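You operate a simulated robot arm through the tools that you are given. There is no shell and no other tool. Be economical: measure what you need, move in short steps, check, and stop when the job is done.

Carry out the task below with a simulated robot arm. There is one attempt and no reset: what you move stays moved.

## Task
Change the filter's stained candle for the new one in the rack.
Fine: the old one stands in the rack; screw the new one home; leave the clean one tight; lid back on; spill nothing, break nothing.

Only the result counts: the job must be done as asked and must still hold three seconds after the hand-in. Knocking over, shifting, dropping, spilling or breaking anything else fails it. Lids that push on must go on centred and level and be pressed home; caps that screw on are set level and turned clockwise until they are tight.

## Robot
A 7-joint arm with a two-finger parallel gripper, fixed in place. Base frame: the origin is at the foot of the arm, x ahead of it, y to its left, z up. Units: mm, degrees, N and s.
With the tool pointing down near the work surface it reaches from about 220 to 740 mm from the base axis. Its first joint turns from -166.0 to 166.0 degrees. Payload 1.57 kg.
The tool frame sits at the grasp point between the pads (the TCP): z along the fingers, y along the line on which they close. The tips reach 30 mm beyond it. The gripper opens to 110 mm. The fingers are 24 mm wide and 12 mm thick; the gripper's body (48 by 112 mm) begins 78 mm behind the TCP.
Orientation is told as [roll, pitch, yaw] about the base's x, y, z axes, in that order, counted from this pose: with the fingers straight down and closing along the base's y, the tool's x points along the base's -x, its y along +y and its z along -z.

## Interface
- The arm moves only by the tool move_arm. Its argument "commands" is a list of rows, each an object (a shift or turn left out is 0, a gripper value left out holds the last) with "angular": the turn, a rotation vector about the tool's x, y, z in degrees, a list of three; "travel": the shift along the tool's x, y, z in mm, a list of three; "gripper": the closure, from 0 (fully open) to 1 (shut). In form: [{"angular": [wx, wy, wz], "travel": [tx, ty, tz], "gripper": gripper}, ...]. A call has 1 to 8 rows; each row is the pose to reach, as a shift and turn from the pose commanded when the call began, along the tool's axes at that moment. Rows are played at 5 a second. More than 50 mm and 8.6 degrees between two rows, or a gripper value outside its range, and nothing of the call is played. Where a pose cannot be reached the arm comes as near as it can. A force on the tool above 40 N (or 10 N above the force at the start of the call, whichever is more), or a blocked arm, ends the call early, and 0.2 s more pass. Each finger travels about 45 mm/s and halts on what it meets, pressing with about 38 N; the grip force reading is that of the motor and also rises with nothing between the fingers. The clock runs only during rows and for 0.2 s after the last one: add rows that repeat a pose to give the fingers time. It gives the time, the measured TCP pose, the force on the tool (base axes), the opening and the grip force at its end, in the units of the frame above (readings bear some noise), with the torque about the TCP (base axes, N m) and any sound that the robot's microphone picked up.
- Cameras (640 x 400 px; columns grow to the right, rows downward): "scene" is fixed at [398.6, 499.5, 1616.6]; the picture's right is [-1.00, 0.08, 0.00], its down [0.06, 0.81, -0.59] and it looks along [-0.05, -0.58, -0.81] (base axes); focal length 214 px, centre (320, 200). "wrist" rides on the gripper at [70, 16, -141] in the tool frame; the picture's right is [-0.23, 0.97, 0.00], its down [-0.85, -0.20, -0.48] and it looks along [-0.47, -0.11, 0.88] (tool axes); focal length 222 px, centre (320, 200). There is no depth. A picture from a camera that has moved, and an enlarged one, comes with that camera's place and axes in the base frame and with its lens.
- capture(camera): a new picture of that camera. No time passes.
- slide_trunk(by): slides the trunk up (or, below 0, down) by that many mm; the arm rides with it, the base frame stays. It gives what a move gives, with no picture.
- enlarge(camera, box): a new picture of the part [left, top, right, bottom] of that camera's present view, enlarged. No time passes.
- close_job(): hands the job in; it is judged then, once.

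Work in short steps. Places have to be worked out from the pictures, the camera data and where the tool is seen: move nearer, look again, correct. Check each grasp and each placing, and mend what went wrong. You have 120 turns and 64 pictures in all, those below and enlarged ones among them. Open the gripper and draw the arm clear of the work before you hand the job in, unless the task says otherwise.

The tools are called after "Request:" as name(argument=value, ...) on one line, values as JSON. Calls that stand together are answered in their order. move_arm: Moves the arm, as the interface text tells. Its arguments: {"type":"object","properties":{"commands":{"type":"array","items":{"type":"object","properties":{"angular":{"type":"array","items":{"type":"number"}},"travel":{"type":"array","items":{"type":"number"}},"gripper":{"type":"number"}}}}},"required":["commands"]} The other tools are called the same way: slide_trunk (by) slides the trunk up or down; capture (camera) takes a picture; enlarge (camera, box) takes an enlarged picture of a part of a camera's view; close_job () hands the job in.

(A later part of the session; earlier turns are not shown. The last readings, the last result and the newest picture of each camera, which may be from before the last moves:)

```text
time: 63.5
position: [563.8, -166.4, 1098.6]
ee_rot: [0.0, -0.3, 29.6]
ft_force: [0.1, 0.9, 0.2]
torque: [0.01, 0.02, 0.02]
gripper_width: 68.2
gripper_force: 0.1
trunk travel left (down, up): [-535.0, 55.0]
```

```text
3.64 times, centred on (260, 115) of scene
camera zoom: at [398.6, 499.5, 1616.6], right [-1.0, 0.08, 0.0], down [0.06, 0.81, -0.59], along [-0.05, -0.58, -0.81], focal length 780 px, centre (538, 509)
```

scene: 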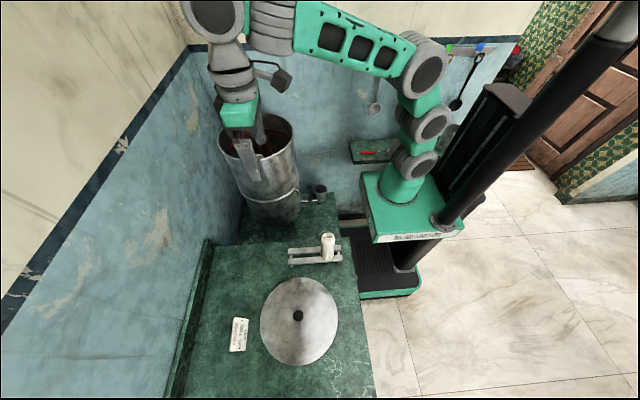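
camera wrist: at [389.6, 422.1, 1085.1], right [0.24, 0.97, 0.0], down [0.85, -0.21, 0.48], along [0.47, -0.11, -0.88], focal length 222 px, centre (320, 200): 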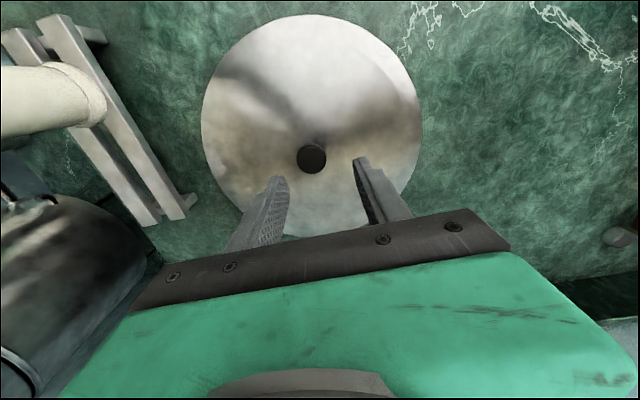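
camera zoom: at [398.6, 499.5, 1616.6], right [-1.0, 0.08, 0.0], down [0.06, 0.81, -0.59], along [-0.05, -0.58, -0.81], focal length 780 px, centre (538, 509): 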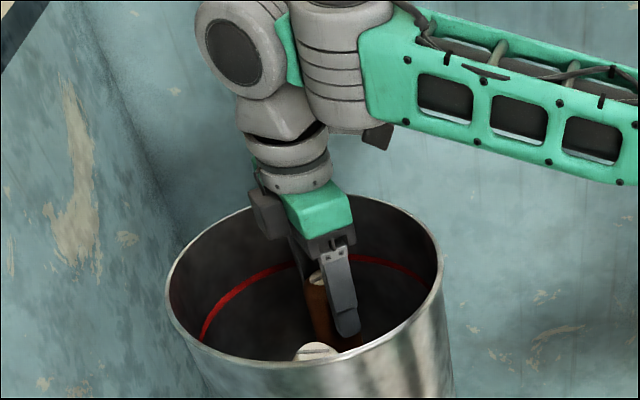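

Unclear; I turn back, take a picture before and after the next turn to judge slip.

Request:
move_arm(commands=[{"angular": [0, 0, 8]}, {"angular": [0, 0, 16]}, {"angular": [0, 0, 24]}, {"angular": [0, 0, 32]}, {"angular": [0, 0, 40]}, {"angular": [0, 0, 48]}, {"angular": [0, 0, 56]}, {"angular": [0, 0, 64]}])

Request:
move_arm(commands=[{"angular": [0, 0, 8]}, {"angular": [0, 0, 16]}, {"angular": [0, 0, 24]}, {"angular": [0, 0, 32]}, {"angular": [0, 0, 40]}, {"angular": [0, 0, 48]}, {"angular": [0, 0, 56]}, {"angular": [0, 0, 64]}])

Request:
move_arm(commands=[{"gripper": 0.45}, {"gripper": 0.55}, {"gripper": 0.65}, {"gripper": 0.8}, {"gripper": 0.8}, {"gripper": 0.8}])

Request:
enlarge(camera="wrist", box=[190, 40, 430, 240])

Request:
move_arm(commands=[{"angular": [0, 0, -8]}, {"angular": [0, 0, -16]}, {"angular": [0, 0, -24]}, {"angular": [0, 0, -32]}, {"angular": [0, 0, -40]}, {"angular": [0, 0, -48]}, {"angular": [0, 0, -56]}, {"angular": [0, 0, -64]}])

Request:
enlarge(camera="wrist", box=[190, 40, 430, 240])

```text
time: 65.3
position: [565.5, -165.5, 1097.8]
ee_rot: [0.3, -0.2, -34.6]
ft_force: [-0.4, 0.0, 0.2]
torque: [0.01, -0.01, 0.01]
gripper_width: 68.3
gripper_force: 0.0
trunk travel left (down, up): [-535.0, 55.0]
```

```text
time: 67.1
position: [564.9, -166.1, 1100.0]
ee_rot: [0.3, 0.2, -98.6]
ft_force: [-0.1, 0.0, -0.5]
torque: [-0.01, -0.03, 0.03]
gripper_width: 68.2
gripper_force: 0.1
trunk travel left (down, up): [-535.0, 55.0]
```

```text
time: 68.5
position: [564.1, -167.2, 1099.1]
ee_rot: [0.3, 0.2, -98.4]
ft_force: [-0.2, -0.2, -0.3]
torque: [0.04, 0.0, -0.03]
gripper_width: 46.4
gripper_force: 37.9
trunk travel left (down, up): [-535.0, 55.0]
```

```text
2.00 times, centred on (310, 140) of wrist
camera zoom: at [591.7, -99.8, 1240.7], right [0.93, -0.37, 0.0], down [-0.33, -0.82, 0.47], along [-0.17, -0.44, -0.88], focal length 444 px, centre (340, 320)
```

zoom: 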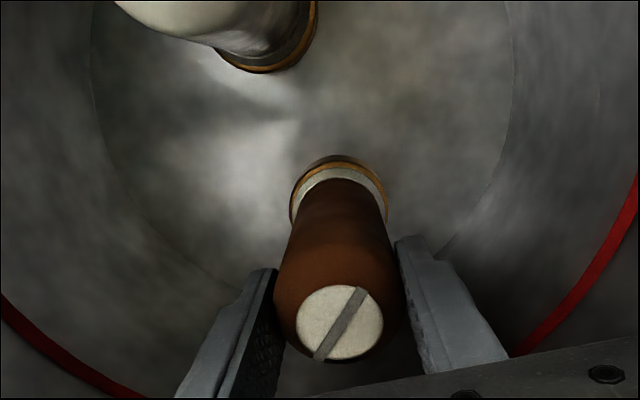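

```text
time: 70.3
position: [564.8, -164.5, 1097.4]
ee_rot: [0.2, -0.1, -34.3]
ft_force: [5.0, 5.2, -0.1]
torque: [-0.06, -0.07, -0.24]
gripper_width: 47.2
gripper_force: 37.8
trunk travel left (down, up): [-535.0, 55.0]
```

```text
2.00 times, centred on (310, 140) of wrist
camera zoom: at [517.8, -112.7, 1240.1], right [0.74, 0.68, 0.0], down [0.59, -0.65, 0.48], along [0.33, -0.35, -0.88], focal length 444 px, centre (340, 320)
```

zoom: 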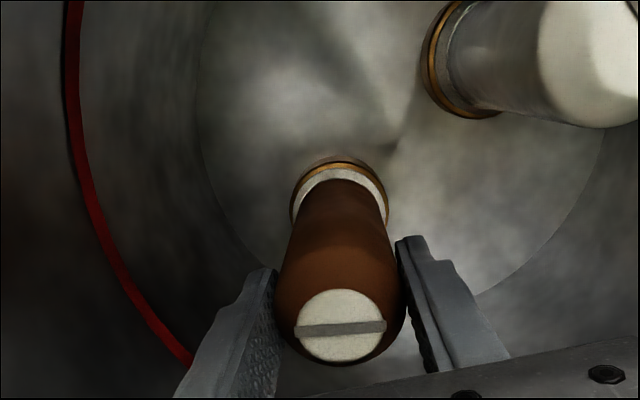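

The hand turned 64° but the slot only ~6°: it slips, so the candle now resists. A dark gap under its collar suggests it has risen. I pull a little harder, while turning slightly.

Request:
move_arm(commands=[{"travel": [0, 0, -2], "angular": [0, 0, -3]}, {"travel": [0, 0, -4], "angular": [0, 0, -6]}, {"travel": [0, 0, -6], "angular": [0, 0, -9]}, {"travel": [0, 0, -8], "angular": [0, 0, -12]}, {"travel": [0, 0, -8], "angular": [0, 0, -12]}])

Request:
enlarge(camera="wrist", box=[190, 40, 430, 240])

```text
time: 71.5
position: [565.2, -165.7, 1104.8]
ee_rot: [0.2, 0.0, -22.2]
ft_force: [2.1, 9.0, -18.2]
torque: [0.27, 0.16, -0.4]
gripper_width: 46.6
gripper_force: 38.4
trunk travel left (down, up): [-535.0, 55.0]
```

```text
2.00 times, centred on (310, 140) of wrist
camera zoom: at [508.5, -123.9, 1246.1], right [0.58, 0.81, 0.0], down [0.71, -0.51, 0.48], along [0.39, -0.27, -0.88], focal length 444 px, centre (340, 320)
```

zoom: 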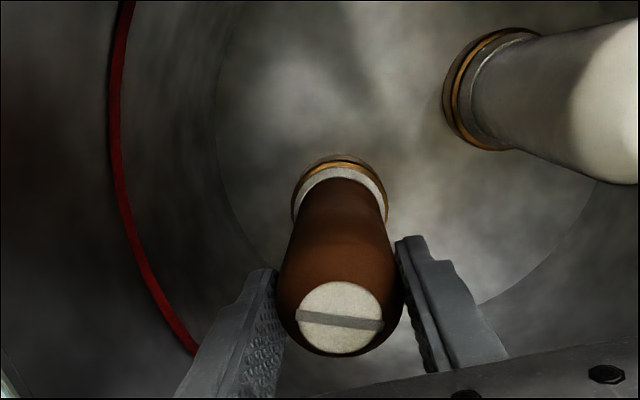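

It slips axially too (18 N), so it is still threaded. I reset the height, regrip and test a short clockwise turn to learn whether it is a ccw stop or plain friction.

Request:
move_arm(commands=[{"gripper": 0.5}, {"gripper": 0.38}, {"gripper": 0.38, "travel": [0, 0, 5]}, {"travel": [0, 0, 9]}, {"travel": [0, 0, 9]}])

Request:
move_arm(commands=[{"gripper": 0.45}, {"gripper": 0.55}, {"gripper": 0.65}, {"gripper": 0.8}, {"gripper": 0.8}, {"gripper": 0.8}])

Request:
move_arm(commands=[{"angular": [0, 0, 5]}, {"angular": [0, 0, 10]}, {"angular": [0, 0, 15]}, {"angular": [0, 0, 20]}, {"angular": [0, 0, 25]}, {"angular": [0, 0, 30]}])

Request:
enlarge(camera="wrist", box=[190, 40, 430, 240])

```text
time: 72.7
position: [564.9, -167.2, 1098.0]
ee_rot: [0.3, -0.3, -22.5]
ft_force: [0.0, 0.1, 0.9]
torque: [0.01, 0.02, -0.02]
gripper_width: 68.2
gripper_force: 0.0
trunk travel left (down, up): [-535.0, 55.0]
```

```text
time: 74.1
position: [565.2, -165.8, 1096.1]
ee_rot: [0.2, -0.3, -22.4]
ft_force: [3.1, 4.6, 2.2]
torque: [0.29, -0.15, -0.02]
gripper_width: 47.5
gripper_force: 37.6
trunk travel left (down, up): [-535.0, 55.0]
```

```text
time: 75.5
position: [564.4, -165.2, 1097.5]
ee_rot: [0.3, -0.1, -52.6]
ft_force: [0.5, 2.9, 0.7]
torque: [-0.18, -0.08, -0.01]
gripper_width: 47.4
gripper_force: 38.0
trunk travel left (down, up): [-535.0, 55.0]
```

```text
2.00 times, centred on (310, 140) of wrist
camera zoom: at [535.7, -100.3, 1238.8], right [0.91, 0.41, 0.01], down [0.36, -0.8, 0.48], along [0.2, -0.43, -0.88], focal length 444 px, centre (340, 320)
```

zoom: 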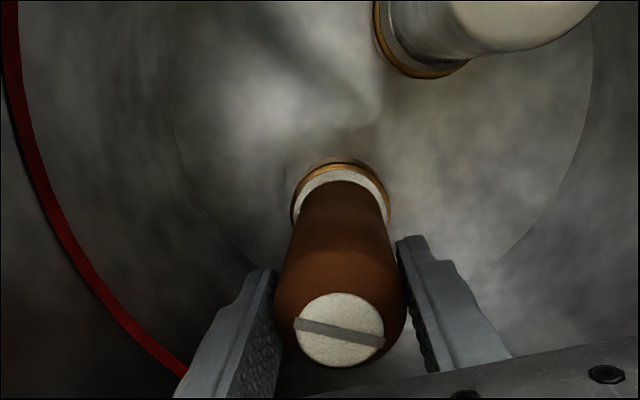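

Clockwise it turns freely with the hand. To learn whether it rises or sinks, I look closely from the scene camera.

Request:
enlarge(camera="scene", box=[200, 90, 310, 170])

```text
5.00 times, centred on (255, 130) of scene
camera zoom: at [398.6, 499.5, 1616.6], right [-1.0, 0.08, 0.0], down [0.06, 0.81, -0.59], along [-0.05, -0.58, -0.81], focal length 1072 px, centre (645, 550)
```

zoom: 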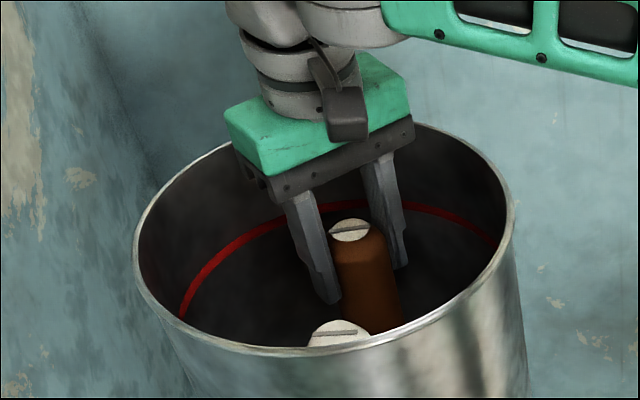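

No visible height change yet (a fine thread). I continue clockwise to find where the other end is: this tells which end I was at.

Request:
move_arm(commands=[{"angular": [0, 0, 8]}, {"angular": [0, 0, 16]}, {"angular": [0, 0, 24]}, {"angular": [0, 0, 32]}, {"angular": [0, 0, 40]}, {"angular": [0, 0, 46]}, {"angular": [0, 0, 46], "gripper": 0.5}, {"angular": [0, 0, 46], "gripper": 0.38}])

Request:
move_arm(commands=[{"angular": [0, 0, 0]}, {"angular": [0, 0, -8.5]}, {"angular": [0, 0, -17]}, {"angular": [0, 0, -25.5]}, {"angular": [0, 0, -34]}, {"angular": [0, 0, -42.5]}, {"angular": [0, 0, -51]}, {"angular": [0, 0, -59.5]}])

Request:
move_arm(commands=[{"angular": [0, 0, -8.5]}, {"angular": [0, 0, -17]}, {"angular": [0, 0, -25.5]}, {"angular": [0, 0, -34]}, {"angular": [0, 0, -42.5]}, {"angular": [0, 0, -51]}, {"angular": [0, 0, -59.5]}, {"angular": [0, 0, -68]}])

Request:
move_arm(commands=[{"gripper": 0.45}, {"gripper": 0.55}, {"gripper": 0.65}, {"gripper": 0.8}, {"gripper": 0.8}, {"gripper": 0.8}])

Request:
enlarge(camera="wrist", box=[190, 40, 430, 240])

Request:
move_arm(commands=[{"angular": [0, 0, 8]}, {"angular": [0, 0, 16]}, {"angular": [0, 0, 24]}, {"angular": [0, 0, 32]}, {"angular": [0, 0, 40]}, {"angular": [0, 0, 48]}, {"angular": [0, 0, 56]}, {"angular": [0, 0, 64]}])

Request:
move_arm(commands=[{"angular": [0, 0, 8]}, {"angular": [0, 0, 16]}, {"angular": [0, 0, 24]}, {"angular": [0, 0, 32]}, {"angular": [0, 0, 40]}, {"angular": [0, 0, 48]}, {"angular": [0, 0, 56]}, {"angular": [0, 0, 64]}])

Request:
enlarge(camera="wrist", box=[190, 40, 430, 240])

```text
time: 77.3
position: [563.6, -166.2, 1098.6]
ee_rot: [0.4, 0.2, -98.4]
ft_force: [-0.3, -0.8, -0.1]
torque: [0.03, 0.05, -0.03]
gripper_width: 68.2
gripper_force: 0.0
trunk travel left (down, up): [-535.0, 55.0]
```

```text
time: 79.1
position: [563.2, -166.1, 1096.0]
ee_rot: [0.3, 0.0, -38.7]
ft_force: [0.3, 1.2, 0.0]
torque: [-0.02, -0.03, -0.01]
gripper_width: 68.3
gripper_force: 0.1
trunk travel left (down, up): [-535.0, 55.0]
```

```text
time: 80.9
position: [564.8, -166.5, 1097.7]
ee_rot: [0.0, -0.3, 29.2]
ft_force: [-0.2, -0.1, -0.4]
torque: [-0.02, -0.02, 0.0]
gripper_width: 68.2
gripper_force: 0.0
trunk travel left (down, up): [-535.0, 55.0]
```

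```text
time: 82.3
position: [563.3, -166.6, 1098.0]
ee_rot: [0.0, -0.3, 29.1]
ft_force: [-4.8, 6.4, 0.6]
torque: [0.22, 0.26, 0.04]
gripper_width: 47.3
gripper_force: 38.2
trunk travel left (down, up): [-535.0, 55.0]
```

```text
2.00 times, centred on (310, 140) of wrist
camera zoom: at [495.8, -184.9, 1239.0], right [-0.28, 0.96, 0.0], down [0.84, 0.24, 0.48], along [0.46, 0.13, -0.88], focal length 444 px, centre (340, 320)
```

zoom: 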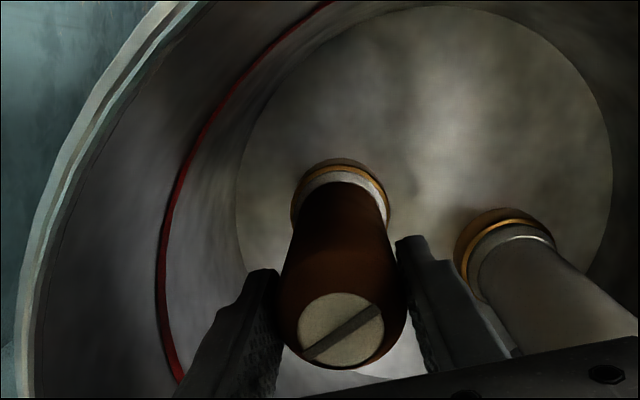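

```text
time: 84.1
position: [564.9, -164.4, 1098.5]
ee_rot: [0.2, -0.1, -35.1]
ft_force: [-5.4, 13.1, -4.0]
torque: [0.34, 0.13, 0.03]
gripper_width: 47.2
gripper_force: 37.2
trunk travel left (down, up): [-535.0, 55.0]
```

```text
time: 85.9
position: [564.9, -166.8, 1098.9]
ee_rot: [0.4, 0.1, -99.2]
ft_force: [3.5, 0.4, 4.0]
torque: [-0.31, 0.0, 0.47]
gripper_width: 47.5
gripper_force: 37.9
trunk travel left (down, up): [-535.0, 55.0]
```

```text
2.00 times, centred on (310, 140) of wrist
camera zoom: at [592.2, -100.9, 1239.7], right [0.93, -0.38, 0.01], down [-0.34, -0.81, 0.48], along [-0.17, -0.44, -0.88], focal length 444 px, centre (340, 320)
```

zoom: 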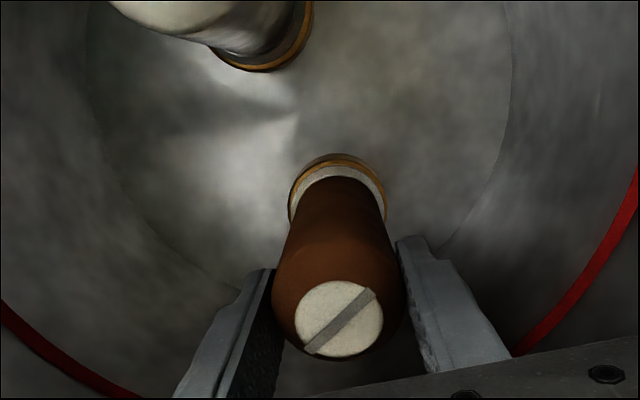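

It turned back clockwise and tightens (+0.47 N m) near its starting angle, so home is here and the far stop is ~230° ccw. I unscrew again, and this time will pull straight up with no twist left in the grip.

Request:
move_arm(commands=[{"angular": [0, 0, -8]}, {"angular": [0, 0, -16]}, {"angular": [0, 0, -24]}, {"angular": [0, 0, -32]}, {"angular": [0, 0, -40]}, {"angular": [0, 0, -48]}, {"angular": [0, 0, -56]}, {"angular": [0, 0, -64]}])

Request:
move_arm(commands=[{"angular": [0, 0, -8]}, {"angular": [0, 0, -16]}, {"angular": [0, 0, -24]}, {"angular": [0, 0, -32]}, {"angular": [0, 0, -40]}, {"angular": [0, 0, -48]}, {"angular": [0, 0, -56]}, {"angular": [0, 0, -64]}])

Request:
move_arm(commands=[{"gripper": 0.5}, {"gripper": 0.38}, {"gripper": 0.38}, {"gripper": 0.38, "angular": [0, 0, 8]}, {"angular": [0, 0, 16]}, {"angular": [0, 0, 24]}, {"angular": [0, 0, 32]}, {"angular": [0, 0, 40]}])

Request:
move_arm(commands=[{"angular": [0, 0, 8.5]}, {"angular": [0, 0, 17]}, {"angular": [0, 0, 25.5]}, {"angular": [0, 0, 34]}, {"angular": [0, 0, 42.5]}, {"angular": [0, 0, 51]}, {"angular": [0, 0, 59.5]}, {"angular": [0, 0, 68]}])

Request:
move_arm(commands=[{"angular": [0, 0, 8.5]}, {"angular": [0, 0, 17]}, {"angular": [0, 0, 20]}, {"gripper": 0.45, "angular": [0, 0, 20]}, {"gripper": 0.55, "angular": [0, 0, 20]}, {"gripper": 0.65, "angular": [0, 0, 20]}, {"gripper": 0.8, "angular": [0, 0, 20]}, {"gripper": 0.8, "angular": [0, 0, 20]}])

Request:
move_arm(commands=[{"angular": [0, 0, -8]}, {"angular": [0, 0, -16]}, {"angular": [0, 0, -24]}, {"angular": [0, 0, -32]}, {"angular": [0, 0, -40]}, {"angular": [0, 0, -48]}, {"angular": [0, 0, -56]}, {"angular": [0, 0, -64]}])

Request:
move_arm(commands=[{"angular": [0, 0, -7]}, {"angular": [0, 0, -14]}, {"angular": [0, 0, -21]}, {"angular": [0, 0, -28]}, {"angular": [0, 0, -28]}])

Request:
enlarge(camera="wrist", box=[190, 40, 430, 240])

```text
time: 87.7
position: [563.3, -164.3, 1098.0]
ee_rot: [0.3, -0.2, -34.6]
ft_force: [8.5, 1.1, 15.6]
torque: [0.47, 0.06, -0.03]
gripper_width: 46.3
gripper_force: 37.8
trunk travel left (down, up): [-535.0, 55.0]
```

```text
time: 89.5
position: [562.9, -165.5, 1097.8]
ee_rot: [-0.1, -0.4, 29.2]
ft_force: [-4.4, 2.5, 2.9]
torque: [0.01, 0.8, 0.01]
gripper_width: 46.2
gripper_force: 37.7
trunk travel left (down, up): [-535.0, 55.0]
```

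```text
time: 91.3
position: [563.0, -166.6, 1096.6]
ee_rot: [0.3, -0.2, -11.1]
ft_force: [0.0, 0.8, -1.0]
torque: [0.01, 0.02, 0.0]
gripper_width: 68.1
gripper_force: 0.1
trunk travel left (down, up): [-535.0, 55.0]
```

```text
time: 93.1
position: [564.4, -166.7, 1098.1]
ee_rot: [0.4, 0.0, -79.0]
ft_force: [-0.4, -0.3, 0.2]
torque: [0.0, 0.01, 0.0]
gripper_width: 68.5
gripper_force: 0.1
trunk travel left (down, up): [-535.0, 55.0]
```

```text
time: 94.9
position: [564.1, -166.1, 1097.1]
ee_rot: [0.3, 0.2, -98.9]
ft_force: [-0.2, 0.4, -0.4]
torque: [0.0, -0.02, 0.0]
gripper_width: 47.0
gripper_force: 38.1
trunk travel left (down, up): [-535.0, 55.0]
```

```text
time: 96.7
position: [563.8, -166.2, 1096.8]
ee_rot: [0.3, -0.2, -34.8]
ft_force: [3.8, 3.5, 8.2]
torque: [0.05, -0.06, -0.31]
gripper_width: 46.5
gripper_force: 37.6
trunk travel left (down, up): [-535.0, 55.0]
```

```text
time: 97.9
position: [564.7, -165.3, 1097.0]
ee_rot: [0.1, -0.2, -6.8]
ft_force: [3.3, 7.4, 1.4]
torque: [0.12, 0.12, -0.31]
gripper_width: 47.3
gripper_force: 38.7
trunk travel left (down, up): [-535.0, 55.0]
```

```text
2.00 times, centred on (310, 140) of wrist
camera zoom: at [497.7, -140.5, 1238.0], right [0.34, 0.94, 0.0], down [0.82, -0.3, 0.48], along [0.45, -0.16, -0.88], focal length 444 px, centre (340, 320)
```

zoom: 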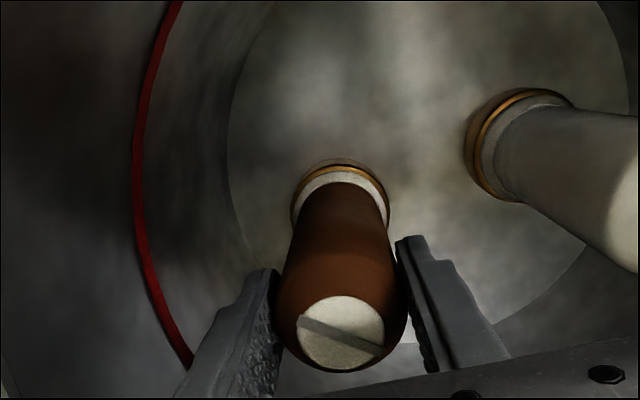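

Same stop at ~225° ccw; the thread lifted the candle a little meanwhile (upward push seen). I relax the twist by regripping, then pull straight up.

Request:
move_arm(commands=[{"gripper": 0.5}, {"gripper": 0.5}, {"gripper": 0.8}, {"gripper": 0.8}, {"gripper": 0.8}])

Request:
move_arm(commands=[{"travel": [0, 0, -2]}, {"travel": [0, 0, -4]}, {"travel": [0, 0, -6]}, {"travel": [0, 0, -8]}, {"travel": [0, 0, -8]}])

Request:
enlarge(camera="wrist", box=[190, 40, 430, 240])

```text
time: 99.1
position: [563.7, -165.9, 1096.9]
ee_rot: [0.3, -0.4, -7.0]
ft_force: [1.2, 2.5, 0.9]
torque: [0.2, -0.17, 0.01]
gripper_width: 46.3
gripper_force: 35.1
trunk travel left (down, up): [-535.0, 55.0]
```

```text
time: 100.3
position: [563.4, -166.1, 1106.0]
ee_rot: [0.3, -0.3, -7.0]
ft_force: [-1.5, 2.5, -5.3]
torque: [0.34, 0.32, -0.06]
gripper_width: 46.1
gripper_force: 38.3
trunk travel left (down, up): [-535.0, 55.0]
```

```text
2.00 times, centred on (310, 140) of wrist
camera zoom: at [497.5, -141.3, 1247.5], right [0.34, 0.94, 0.0], down [0.82, -0.3, 0.48], along [0.45, -0.16, -0.88], focal length 444 px, centre (340, 320)
```

zoom: 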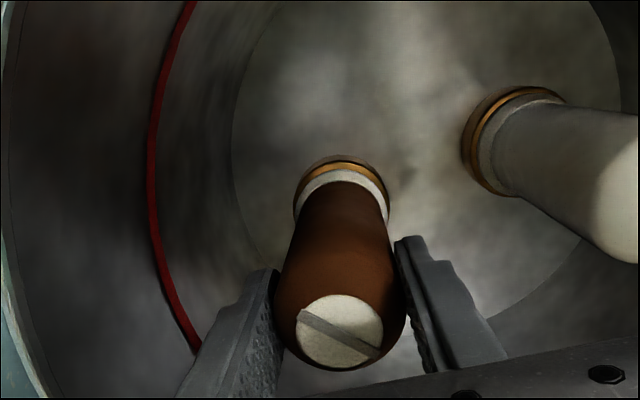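

It comes up with the hand now (9 mm, 5 N). I keep lifting straight up.

Request:
move_arm(commands=[{"travel": [0, 0, -3]}, {"travel": [0, 0, -7]}, {"travel": [0, 0, -12]}, {"travel": [0, 0, -18]}, {"travel": [0, 0, -24]}, {"travel": [0, 0, -30]}, {"travel": [0, 0, -36]}, {"travel": [0, 0, -36]}])

Request:
enlarge(camera="wrist", box=[190, 40, 430, 240])

```text
time: 102.1
position: [564.8, -165.8, 1142.1]
ee_rot: [0.2, -0.4, -6.9]
ft_force: [0.0, 0.0, -2.5]
torque: [0.03, 0.03, 0.01]
gripper_width: 46.1
gripper_force: 38.2
trunk travel left (down, up): [-535.0, 55.0]
```

```text
2.00 times, centred on (310, 140) of wrist
camera zoom: at [497.9, -141.4, 1283.2], right [0.34, 0.94, 0.0], down [0.82, -0.3, 0.48], along [0.45, -0.16, -0.88], focal length 444 px, centre (340, 320)
```

zoom: 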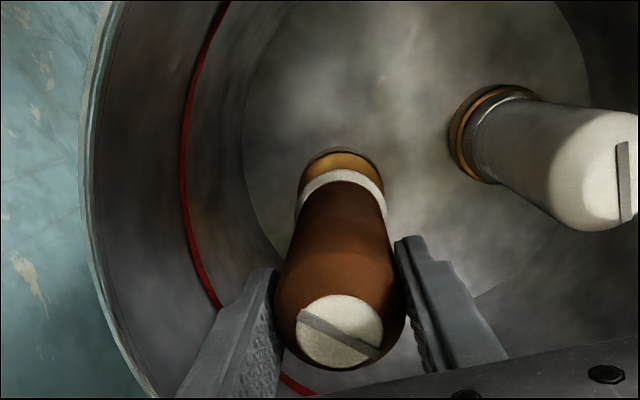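

The stained candle is free. I raise trunk and hand until its stem clears the rim.

Request:
slide_trunk(by=55)

Request:
move_arm(commands=[{"travel": [0, 0, -15]}, {"travel": [0, 0, -40]}, {"travel": [0, 0, -70]}, {"travel": [0, 0, -100]}, {"travel": [0, 0, -125]}, {"travel": [0, 0, -135]}, {"travel": [0, 0, -135]}])

Request:
enlarge(camera="scene", box=[180, 20, 370, 170])

```text
time: 103.1
position: [565.2, -167.3, 1196.1]
ee_rot: [0.2, -0.3, -7.0]
ft_force: [0.8, 0.3, -2.1]
torque: [-0.01, -0.04, 0.0]
gripper_width: 46.0
gripper_force: 37.9
trunk travel left (down, up): [-590.0, 0.0]
```

```text
time: 104.7
position: [562.4, -166.5, 1331.7]
ee_rot: [0.2, -0.3, -6.8]
ft_force: [0.1, 0.5, -2.2]
torque: [-0.02, 0.01, 0.01]
gripper_width: 46.1
gripper_force: 38.2
trunk travel left (down, up): [-590.0, 0.0]
```

```text
2.67 times, centred on (275, 95) of scene
camera zoom: at [398.6, 499.5, 1616.6], right [-1.0, 0.08, 0.0], down [0.06, 0.81, -0.59], along [-0.05, -0.58, -0.81], focal length 572 px, centre (440, 480)
```

zoom: 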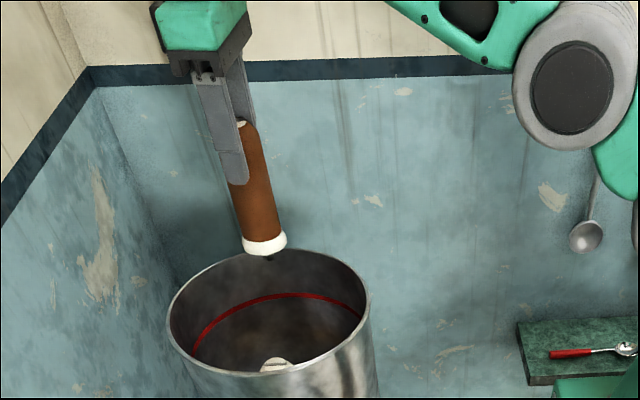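

Free in the air, stem tip about 1190, just above the rim at 1173. I raise 15 mm more and carry it towards the rack.

Request:
move_arm(commands=[{"travel": [0, 0, -10]}, {"travel": [0, 0, -20]}, {"travel": [8, 24, -20]}, {"travel": [24, 65, -20]}, {"travel": [42, 108, -20]}, {"travel": [60, 152, -20]}, {"travel": [78, 194, -20]}, {"travel": [86, 212, -20]}])

Request:
move_arm(commands=[{"travel": [10, 25, 0], "angular": [0, 0, -2]}, {"travel": [26, 65, 0], "angular": [0, 0, -5]}, {"travel": [42, 105, 0], "angular": [0, 0, -6.9]}, {"travel": [58, 140, 10], "angular": [0, 0, -6.9]}, {"travel": [66, 158, 25], "angular": [0, 0, -6.9]}, {"travel": [68, 160, 40], "angular": [0, 0, -6.9]}])

Request:
capture(camera="scene")

Request:
capture(camera="wrist")

```text
time: 106.5
position: [502.2, 57.0, 1352.5]
ee_rot: [0.2, -0.3, -7.0]
ft_force: [-0.3, 1.0, -1.7]
torque: [0.05, -0.01, -0.02]
gripper_width: 46.1
gripper_force: 38.1
trunk travel left (down, up): [-590.0, 0.0]
```

```text
time: 107.9
position: [456.7, 221.6, 1312.0]
ee_rot: [0.2, -0.4, 0.0]
ft_force: [-0.4, 0.6, -1.5]
torque: [0.01, -0.01, 0.03]
gripper_width: 46.2
gripper_force: 38.3
trunk travel left (down, up): [-590.0, 0.0]
```

```text
19 pictures are left
```

scene: 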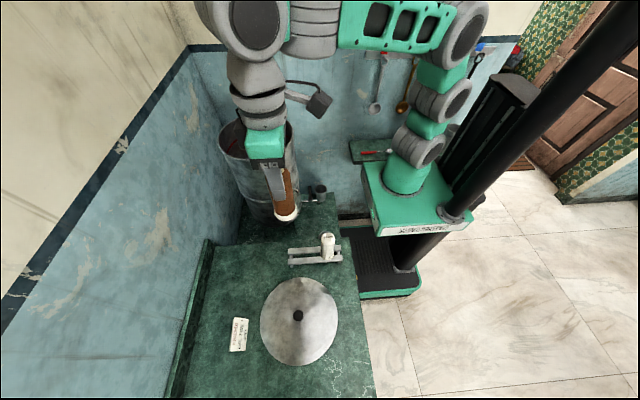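

```text
18 pictures are left
camera wrist: at [388.0, 238.6, 1452.7], right [0.23, 0.97, 0.0], down [0.85, -0.2, 0.48], along [0.47, -0.11, -0.88], focal length 222 px, centre (320, 200)
```

wrist: 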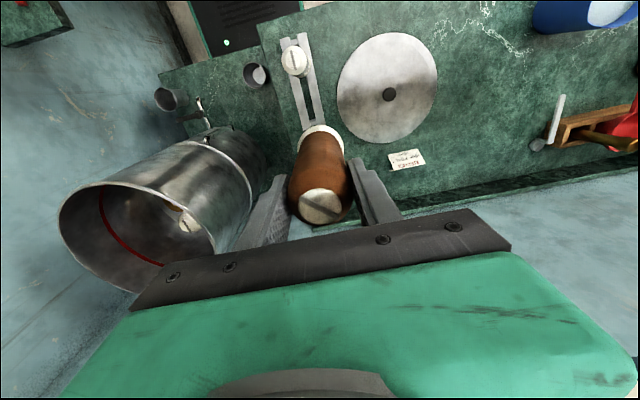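

I judge the rack's centre line at y≈202, running x 330–490, new candle at (354, 202). I look closer at the rack before lowering.

Request:
enlarge(camera="wrist", box=[250, 20, 370, 140])

Request:
enlarge(camera="scene", box=[270, 220, 360, 280])

```text
3.33 times, centred on (310, 80) of wrist
camera zoom: at [388.0, 238.6, 1452.7], right [0.23, 0.97, 0.0], down [0.85, -0.2, 0.48], along [0.47, -0.11, -0.88], focal length 740 px, centre (353, 600)
```

zoom: 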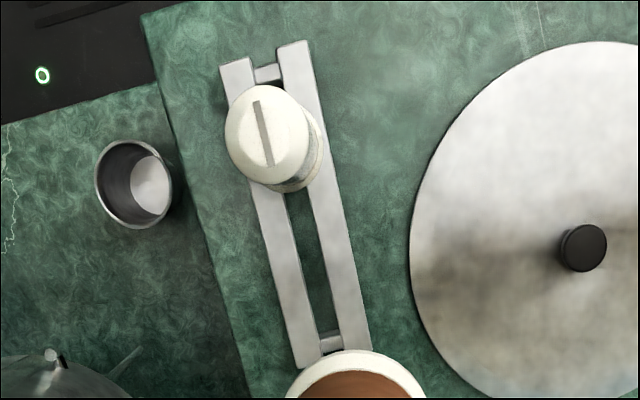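

```text
6.67 times, centred on (315, 250) of scene
camera zoom: at [398.6, 499.5, 1616.6], right [-1.0, 0.08, 0.0], down [0.06, 0.81, -0.59], along [-0.05, -0.58, -0.81], focal length 1430 px, centre (353, -133)
```

zoom: 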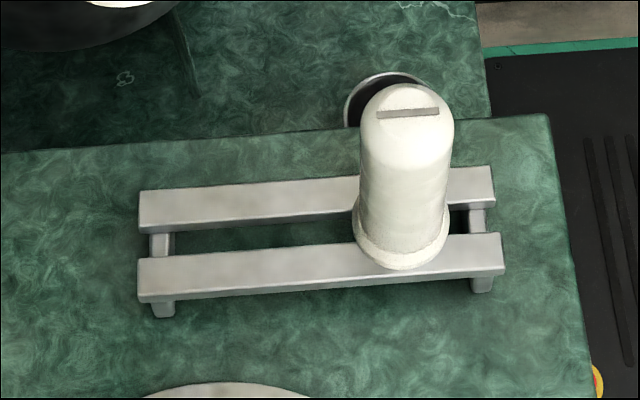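

Rack centre line y≈200, rails' top about z 847. I align over (440, 200) and slide the trunk down 200.

Request:
move_arm(commands=[{"travel": [8, -11, 0]}, {"travel": [16.7, -21.6, 0]}, {"travel": [16.7, -21.6, 0]}])

Request:
slide_trunk(by=-200)

Request:
move_arm(commands=[{"travel": [0, 0, 25]}, {"travel": [0, 0, 60]}, {"travel": [0, 0, 85]}, {"travel": [0, 0, 100]}, {"travel": [0, 0, 105]}, {"travel": [0, 0, 105]}])

Request:
enlarge(camera="scene", box=[260, 180, 370, 280])

```text
time: 108.7
position: [439.5, 201.5, 1313.3]
ee_rot: [0.1, -0.3, 0.0]
ft_force: [0.0, -0.4, -2.4]
torque: [-0.04, 0.01, 0.02]
gripper_width: 46.2
gripper_force: 37.7
trunk travel left (down, up): [-590.0, 0.0]
```

```text
time: 110.8
position: [440.8, 199.4, 1113.7]
ee_rot: [0.1, -0.3, 0.0]
ft_force: [0.2, -0.3, -2.9]
torque: [-0.01, -0.02, -0.01]
gripper_width: 46.1
gripper_force: 38.1
trunk travel left (down, up): [-390.0, 200.0]
```

```text
time: 112.2
position: [440.0, 200.1, 1007.6]
ee_rot: [0.2, -0.2, 0.0]
ft_force: [0.1, -1.4, -2.0]
torque: [0.01, -0.01, -0.02]
gripper_width: 46.2
gripper_force: 38.4
trunk travel left (down, up): [-390.0, 200.0]
```

```text
4.00 times, centred on (315, 230) of scene
camera zoom: at [398.6, 499.5, 1616.6], right [-1.0, 0.08, 0.0], down [0.06, 0.81, -0.59], along [-0.05, -0.58, -0.81], focal length 858 px, centre (340, 80)
```

zoom: 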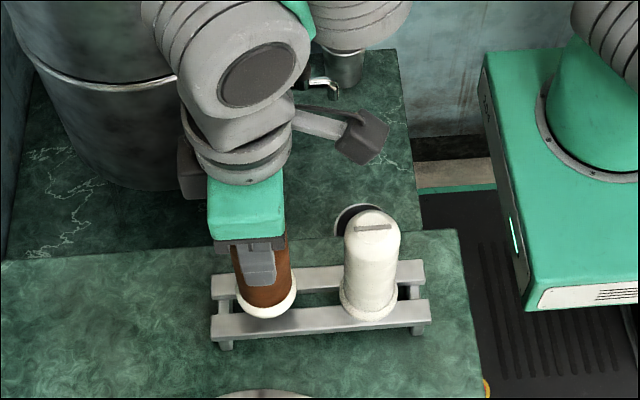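

Aligned roughly; I lower 15 mm more and check from the wrist camera how collar and rails line up.

Request:
move_arm(commands=[{"travel": [0, 0, 6]}, {"travel": [0, 0, 11]}, {"travel": [0, 0, 15]}, {"travel": [0, 0, 15]}])

Request:
enlarge(camera="wrist", box=[220, 40, 420, 220])

Request:
enlarge(camera="scene", box=[270, 220, 360, 280])

```text
time: 113.2
position: [440.1, 199.3, 995.9]
ee_rot: [0.3, -0.7, -0.1]
ft_force: [2.1, -2.4, 26.9]
torque: [-0.07, -0.23, 0.02]
gripper_width: 46.9
gripper_force: 37.9
trunk travel left (down, up): [-390.0, 200.0]
```

```text
2.22 times, centred on (320, 130) of wrist
camera zoom: at [371.2, 215.4, 1136.4], right [0.23, 0.97, 0.01], down [0.85, -0.2, 0.49], along [0.48, -0.1, -0.87], focal length 494 px, centre (320, 356)
```

zoom: 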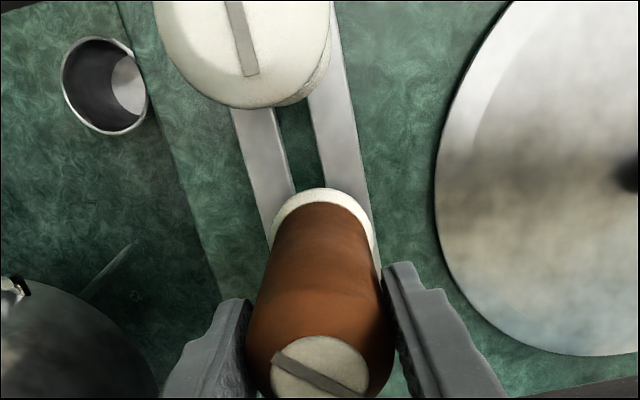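

```text
6.67 times, centred on (315, 250) of scene
camera zoom: at [398.6, 499.5, 1616.6], right [-1.0, 0.08, 0.0], down [0.06, 0.81, -0.59], along [-0.05, -0.58, -0.81], focal length 1430 px, centre (353, -133)
```

zoom: 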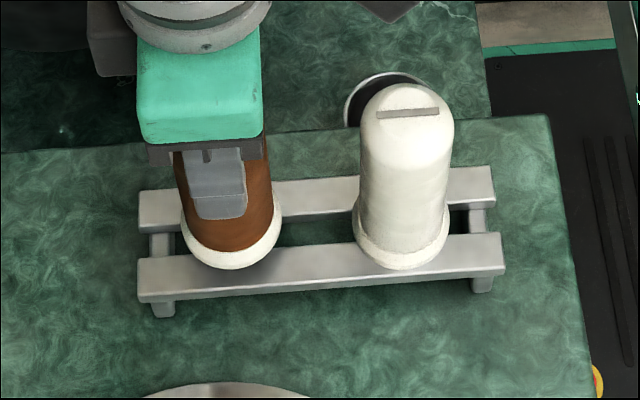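

It touched at z 996 (27 N): the stem stands on a rail, not in the gap; the wrist view puts me about 4 mm too far in +y. I raise, shift -4 mm, and lower gently.

Request:
move_arm(commands=[{"travel": [0, 0, -6]}, {"travel": [0, -2, -8]}, {"travel": [0, -4, -8]}, {"travel": [0, -4, -4]}, {"travel": [0, -4, 0]}, {"travel": [0, -4, 4]}, {"travel": [0, -4, 6]}, {"travel": [0, -4, 6]}])

```text
time: 115.0
position: [441.3, 196.7, 988.0]
ee_rot: [0.2, -0.5, 0.0]
ft_force: [2.4, 2.4, 26.3]
torque: [0.15, -0.32, 0.04]
gripper_width: 46.7
gripper_force: 37.9
trunk travel left (down, up): [-390.0, 200.0]
```

Now 988 with 26 N. I check whether the collar sits on the rails.

Request:
enlarge(camera="scene", box=[270, 220, 360, 280])

Request:
enlarge(camera="wrist", box=[220, 40, 420, 220])

```text
6.67 times, centred on (315, 250) of scene
camera zoom: at [398.6, 499.5, 1616.6], right [-1.0, 0.08, 0.0], down [0.06, 0.81, -0.59], along [-0.05, -0.58, -0.81], focal length 1430 px, centre (353, -133)
```

zoom: 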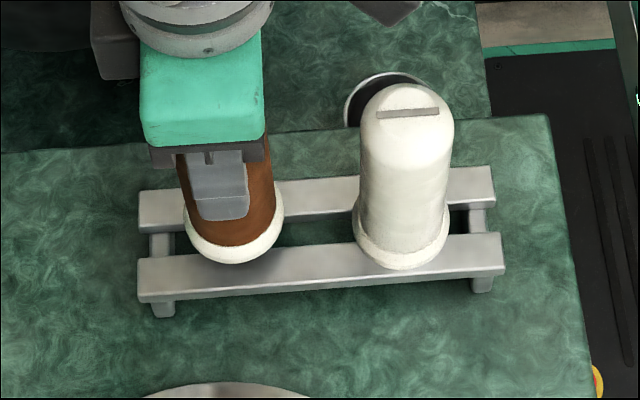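

```text
2.22 times, centred on (320, 130) of wrist
camera zoom: at [371.0, 213.2, 1129.3], right [0.23, 0.97, 0.01], down [0.85, -0.2, 0.49], along [0.47, -0.11, -0.87], focal length 494 px, centre (320, 356)
```

zoom: 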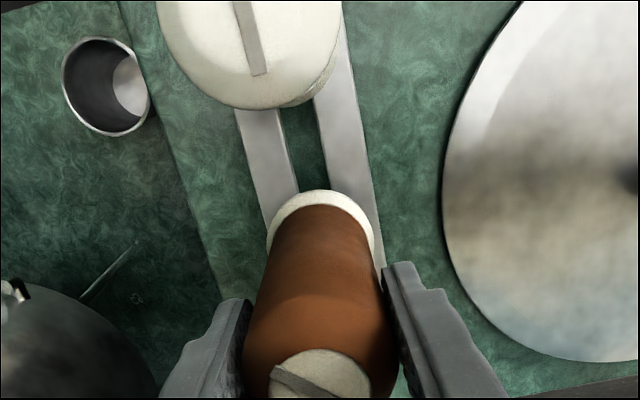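

The candle slid up in the hand; its stem still rests on a rail edge. Both views suggest ~2 mm more -y. I ease the load and feel for the gap.

Request:
move_arm(commands=[{"travel": [0, 0, -3]}, {"travel": [0, 0, -4]}, {"travel": [0, -1, -4]}, {"travel": [0, -2, -4]}, {"travel": [0, -2, -2]}, {"travel": [0, -2, -1]}, {"travel": [0, -2, -1]}])

```text
time: 116.6
position: [440.0, 193.5, 988.4]
ee_rot: [0.2, -0.4, -0.1]
ft_force: [-3.8, 0.3, 9.1]
torque: [-0.12, 0.47, 0.01]
gripper_width: 46.7
gripper_force: 37.8
trunk travel left (down, up): [-390.0, 200.0]
```

Request:
move_arm(commands=[{"travel": [0, 0, -3]}, {"travel": [0, -1.5, -3]}, {"travel": [0, -1.5, 0]}, {"travel": [0, -1.5, 1]}, {"travel": [0, -1.5, 1]}])

Request:
enlarge(camera="wrist", box=[250, 90, 400, 200])

```text
time: 117.8
position: [441.9, 191.8, 987.8]
ee_rot: [0.2, -0.4, -0.1]
ft_force: [-2.9, -3.4, 14.2]
torque: [-0.37, 0.22, -0.01]
gripper_width: 46.6
gripper_force: 38.4
trunk travel left (down, up): [-390.0, 200.0]
```

```text
3.64 times, centred on (325, 145) of wrist
camera zoom: at [371.3, 208.3, 1129.2], right [0.23, 0.97, 0.01], down [0.85, -0.2, 0.48], along [0.47, -0.11, -0.87], focal length 808 px, centre (302, 400)
```

zoom: 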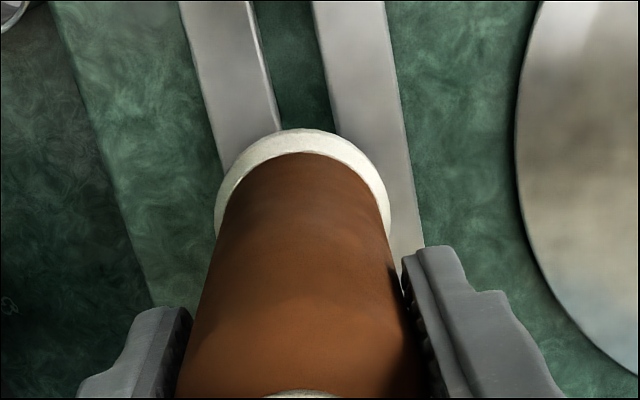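

Re-working the views: stem ~23 mm long, rail top ~857, and the gap centre nearer y≈196.6. I raise clear by 9 mm, shift +4, and lower gently again.

Request:
move_arm(commands=[{"travel": [0, 0, -5]}, {"travel": [0, 0, -9]}, {"travel": [0, 2, -9]}, {"travel": [0, 4.5, -9]}, {"travel": [0, 4.5, -9]}, {"travel": [0, 4.5, -9]}])

Request:
move_arm(commands=[{"travel": [0, 0, 3]}, {"travel": [0, 0, 5]}, {"travel": [0, 0, 7]}, {"travel": [0, 0, 9]}, {"travel": [0, 0, 9]}])

```text
time: 119.2
position: [440.1, 196.7, 995.7]
ee_rot: [0.0, -0.3, 0.0]
ft_force: [0.1, -0.4, -2.4]
torque: [-0.01, 0.03, 0.0]
gripper_width: 47.1
gripper_force: 38.2
trunk travel left (down, up): [-390.0, 200.0]
```

```text
time: 120.4
position: [440.8, 197.1, 989.2]
ee_rot: [0.1, -0.5, 0.0]
ft_force: [-3.0, -2.5, 14.5]
torque: [-0.36, 0.39, 0.01]
gripper_width: 47.0
gripper_force: 37.5
trunk travel left (down, up): [-390.0, 200.0]
```

Blocked at every y, so I want a better look at stem and gap. I lift 70 mm and zoom.

Request:
move_arm(commands=[{"travel": [0, 0, -20]}, {"travel": [0, 0, -45]}, {"travel": [0, 0, -65]}, {"travel": [0, 0, -70]}, {"travel": [0, 0, -70]}])

Request:
enlarge(camera="scene", box=[280, 215, 350, 275])

```text
time: 121.6
position: [441.0, 198.0, 1055.9]
ee_rot: [0.1, -0.4, 0.0]
ft_force: [0.0, 0.2, -2.7]
torque: [0.0, -0.01, -0.02]
gripper_width: 46.6
gripper_force: 38.3
trunk travel left (down, up): [-390.0, 200.0]
```

```text
6.67 times, centred on (315, 245) of scene
camera zoom: at [398.6, 499.5, 1616.6], right [-1.0, 0.08, 0.0], down [0.06, 0.81, -0.59], along [-0.05, -0.58, -0.81], focal length 1430 px, centre (353, -100)
```

zoom: 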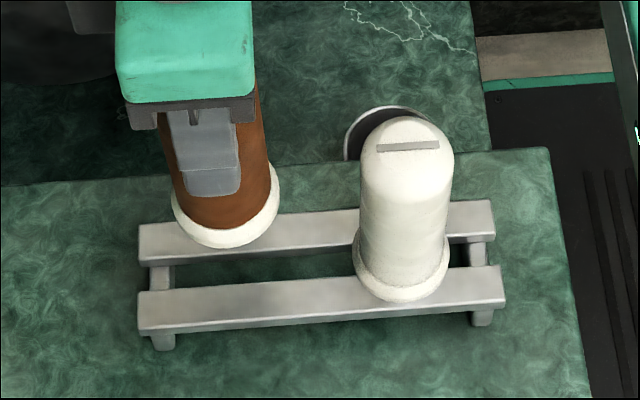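

By exact projection the stem tip stands ~18–20 mm proud and the gap centre at x 440 is about y 199; the fit may be close. I go back to y≈200.5 just above contact and then sweep slowly under a light load.

Request:
move_arm(commands=[{"travel": [0, 2, 15]}, {"travel": [0, 3.4, 35]}, {"travel": [0, 3.4, 52]}, {"travel": [0, 3.4, 60]}, {"travel": [0, 3.4, 64]}, {"travel": [0, 3.4, 68]}, {"travel": [0, 3.4, 68]}])

Request:
move_arm(commands=[{"travel": [0, -0.5, 0]}, {"travel": [0, -1, 0]}, {"travel": [0, -1.5, 0]}, {"travel": [0, -1.5, 0]}])

Request:
move_arm(commands=[{"travel": [0, -0.5, 0]}, {"travel": [0, -1, 0]}, {"travel": [0, -1.5, 0]}, {"travel": [0, -1.5, 0]}])

```text
time: 123.2
position: [440.3, 201.4, 989.0]
ee_rot: [0.1, -0.4, 0.0]
ft_force: [-0.2, -0.8, -2.1]
torque: [-0.02, 0.0, -0.01]
gripper_width: 46.4
gripper_force: 38.2
trunk travel left (down, up): [-390.0, 200.0]
```

```text
time: 124.2
position: [440.9, 199.9, 989.3]
ee_rot: [0.1, -0.3, -0.1]
ft_force: [0.0, 0.5, -2.1]
torque: [0.03, 0.04, 0.01]
gripper_width: 46.9
gripper_force: 38.8
trunk travel left (down, up): [-390.0, 200.0]
```

```text
time: 125.2
position: [440.6, 198.5, 988.3]
ee_rot: [0.2, -0.3, 0.0]
ft_force: [0.2, 1.5, -2.4]
torque: [0.03, -0.01, 0.01]
gripper_width: 46.8
gripper_force: 38.0
trunk travel left (down, up): [-390.0, 200.0]
```

No contact yet at this height. I set y≈199 and lower in small steps.

Request:
move_arm(commands=[{"travel": [0, 1.2, 0]}, {"travel": [0, 1.2, 1]}, {"travel": [0, 1.2, 2]}, {"travel": [0, 1.2, 3]}, {"travel": [0, 1.2, 3]}])

Request:
move_arm(commands=[{"travel": [0, 0, 1]}, {"travel": [0, 0, 1]}])

```text
time: 126.4
position: [441.5, 200.1, 988.6]
ee_rot: [0.4, -0.5, -0.1]
ft_force: [-2.2, 1.2, 20.9]
torque: [-0.04, 0.2, -0.02]
gripper_width: 46.7
gripper_force: 38.0
trunk travel left (down, up): [-390.0, 200.0]
```

```text
time: 127.0
position: [441.3, 199.1, 985.9]
ee_rot: [0.4, -0.6, 0.0]
ft_force: [0.8, 1.8, 26.7]
torque: [0.08, -0.21, 0.03]
gripper_width: 47.1
gripper_force: 38.2
trunk travel left (down, up): [-390.0, 200.0]
```

Still blocked. I need to see the stem itself: I lift 110 mm and tilt the hand 43° so that the candle's foot faces the scene camera.

Request:
move_arm(commands=[{"travel": [0, 0, -30]}, {"travel": [0, 0, -70]}, {"travel": [0, 0, -110], "angular": [-4, 0, 0]}, {"travel": [0, 0, -120], "angular": [-12, 0, 0]}, {"travel": [0, 0, -120], "angular": [-20, 0, 0]}, {"travel": [0, 0, -120], "angular": [-28, 0, 0]}, {"travel": [0, 0, -120], "angular": [-36, 0, 0]}, {"travel": [0, 0, -120], "angular": [-43, 0, 0]}])

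Request:
enlarge(camera="scene", box=[270, 200, 350, 280])

```text
time: 128.8
position: [418.5, 205.3, 1096.1]
ee_rot: [43.2, -0.5, -0.1]
ft_force: [-1.4, 0.5, -1.9]
torque: [-0.08, -0.03, 0.0]
gripper_width: 47.1
gripper_force: 37.4
out of reach, approached as far as the arm can: row 3, 4, 5, 6, 7, 8
trunk travel left (down, up): [-390.0, 200.0]
```

```text
5.00 times, centred on (310, 240) of scene
camera zoom: at [398.6, 499.5, 1616.6], right [-1.0, 0.08, 0.0], down [0.06, 0.81, -0.59], along [-0.05, -0.58, -0.81], focal length 1072 px, centre (370, 0)
```

zoom: 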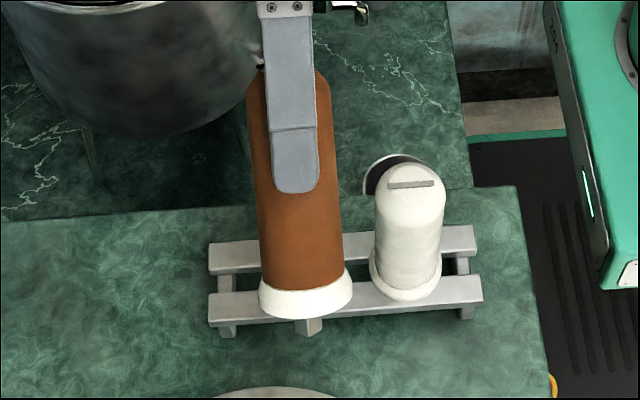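

The stem is a square-edged stub about 16 mm across, 25 mm long. The new candle stands with its slot along the rack, ours is ~50° off, so the stub may be jamming across the rails. I untilt, then turn it 50° clockwise to match.

Request:
move_arm(commands=[{"angular": [8, 0, 0]}, {"angular": [16, 0, 0]}, {"angular": [24, 0, 0]}, {"angular": [32, 0, 0]}, {"angular": [40, 0, 0]}, {"angular": [43, 0, 0]}, {"angular": [43, 0, 0]}])

Request:
move_arm(commands=[{"angular": [0, 0, 8]}, {"angular": [0, 0, 16]}, {"angular": [0, 0, 24]}, {"angular": [0, 0, 32]}, {"angular": [0, 0, 40]}, {"angular": [0, 0, 48]}, {"angular": [0, 0, 50]}, {"angular": [0, 0, 50]}])

```text
time: 130.4
position: [424.1, 208.0, 1091.3]
ee_rot: [1.0, -0.8, 0.0]
ft_force: [-0.1, -0.2, -3.1]
torque: [0.0, 0.02, -0.03]
gripper_width: 46.7
gripper_force: 38.1
out of reach, approached as far as the arm can: row 5, 6, 7
trunk travel left (down, up): [-390.0, 200.0]
```

```text
time: 132.2
position: [424.3, 209.5, 1090.4]
ee_rot: [0.2, -0.1, -50.2]
ft_force: [0.3, 0.4, -2.0]
torque: [-0.04, 0.03, 0.02]
gripper_width: 47.0
gripper_force: 38.3
trunk travel left (down, up): [-390.0, 200.0]
```

Request:
move_arm(commands=[{"travel": [-9, 2.5, 10]}, {"travel": [-18.5, 5, 30]}, {"travel": [-18.5, 5, 60]}, {"travel": [-18.5, 5, 80]}, {"travel": [-18.5, 5, 92]}, {"travel": [-18.5, 5, 95]}, {"travel": [-18.5, 5, 95]}])

Request:
enlarge(camera="wrist", box=[220, 40, 420, 220])

```text
time: 133.8
position: [440.3, 198.7, 996.7]
ee_rot: [0.2, -0.1, -50.1]
ft_force: [0.4, -0.4, -1.7]
torque: [-0.03, -0.02, -0.04]
gripper_width: 47.2
gripper_force: 38.5
trunk travel left (down, up): [-390.0, 200.0]
```

```text
2.22 times, centred on (320, 130) of wrist
camera zoom: at [408.9, 262.5, 1138.4], right [0.89, 0.45, 0.01], down [0.39, -0.78, 0.48], along [0.22, -0.42, -0.88], focal length 494 px, centre (320, 356)
```

zoom: 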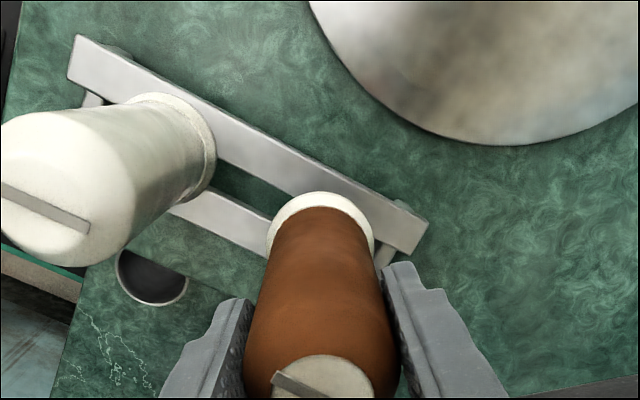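

Now slot directions match and the projected stem tip falls on the gap's middle. I lower gently.

Request:
move_arm(commands=[{"travel": [0, 0, 4]}, {"travel": [0, 0, 7]}, {"travel": [0, 0, 9]}, {"travel": [0, 0, 11]}, {"travel": [0, 0, 11]}])

```text
time: 135.0
position: [440.9, 198.4, 985.4]
ee_rot: [0.3, -0.1, -49.9]
ft_force: [0.1, 0.2, -1.9]
torque: [-0.01, 0.0, 0.02]
gripper_width: 47.1
gripper_force: 38.3
trunk travel left (down, up): [-390.0, 200.0]
```

Request:
move_arm(commands=[{"travel": [0, 0, 3]}, {"travel": [0, 0, 5]}, {"travel": [0, 0, 7]}, {"travel": [0, 0, 7]}])

```text
time: 136.0
position: [441.4, 198.4, 978.4]
ee_rot: [0.3, -0.1, -50.1]
ft_force: [-0.3, 0.0, -2.4]
torque: [-0.03, -0.01, -0.01]
gripper_width: 46.8
gripper_force: 37.5
trunk travel left (down, up): [-390.0, 200.0]
```

The stem is in the gap now (no force at 978). I go on down until the collar sits.

Request:
move_arm(commands=[{"travel": [0, 0, 3]}, {"travel": [0, 0, 6]}, {"travel": [0, 0, 9]}, {"travel": [0, 0, 9]}])

Request:
move_arm(commands=[{"travel": [0, 0, 2]}, {"travel": [0, 0, 4]}, {"travel": [0, 0, 4]}])

```text
time: 137.0
position: [440.2, 198.6, 969.7]
ee_rot: [0.3, -0.1, -50.0]
ft_force: [-0.2, 0.2, -1.6]
torque: [-0.02, -0.04, -0.05]
gripper_width: 46.9
gripper_force: 38.0
trunk travel left (down, up): [-390.0, 200.0]
```

```text
time: 137.8
position: [440.0, 199.7, 965.6]
ee_rot: [0.3, 0.0, -50.0]
ft_force: [0.7, 0.0, -2.0]
torque: [0.02, -0.01, 0.02]
gripper_width: 46.6
gripper_force: 38.4
trunk travel left (down, up): [-390.0, 200.0]
```

Request:
move_arm(commands=[{"travel": [0, 0, 1.5]}, {"travel": [0, 0, 3]}, {"travel": [0, 0, 4]}, {"travel": [0, 0, 4]}])

```text
time: 138.8
position: [441.1, 200.2, 965.0]
ee_rot: [0.7, -0.2, -50.0]
ft_force: [0.1, 2.2, 24.9]
torque: [-0.28, -0.3, -0.02]
gripper_width: 47.4
gripper_force: 38.0
trunk travel left (down, up): [-390.0, 200.0]
```

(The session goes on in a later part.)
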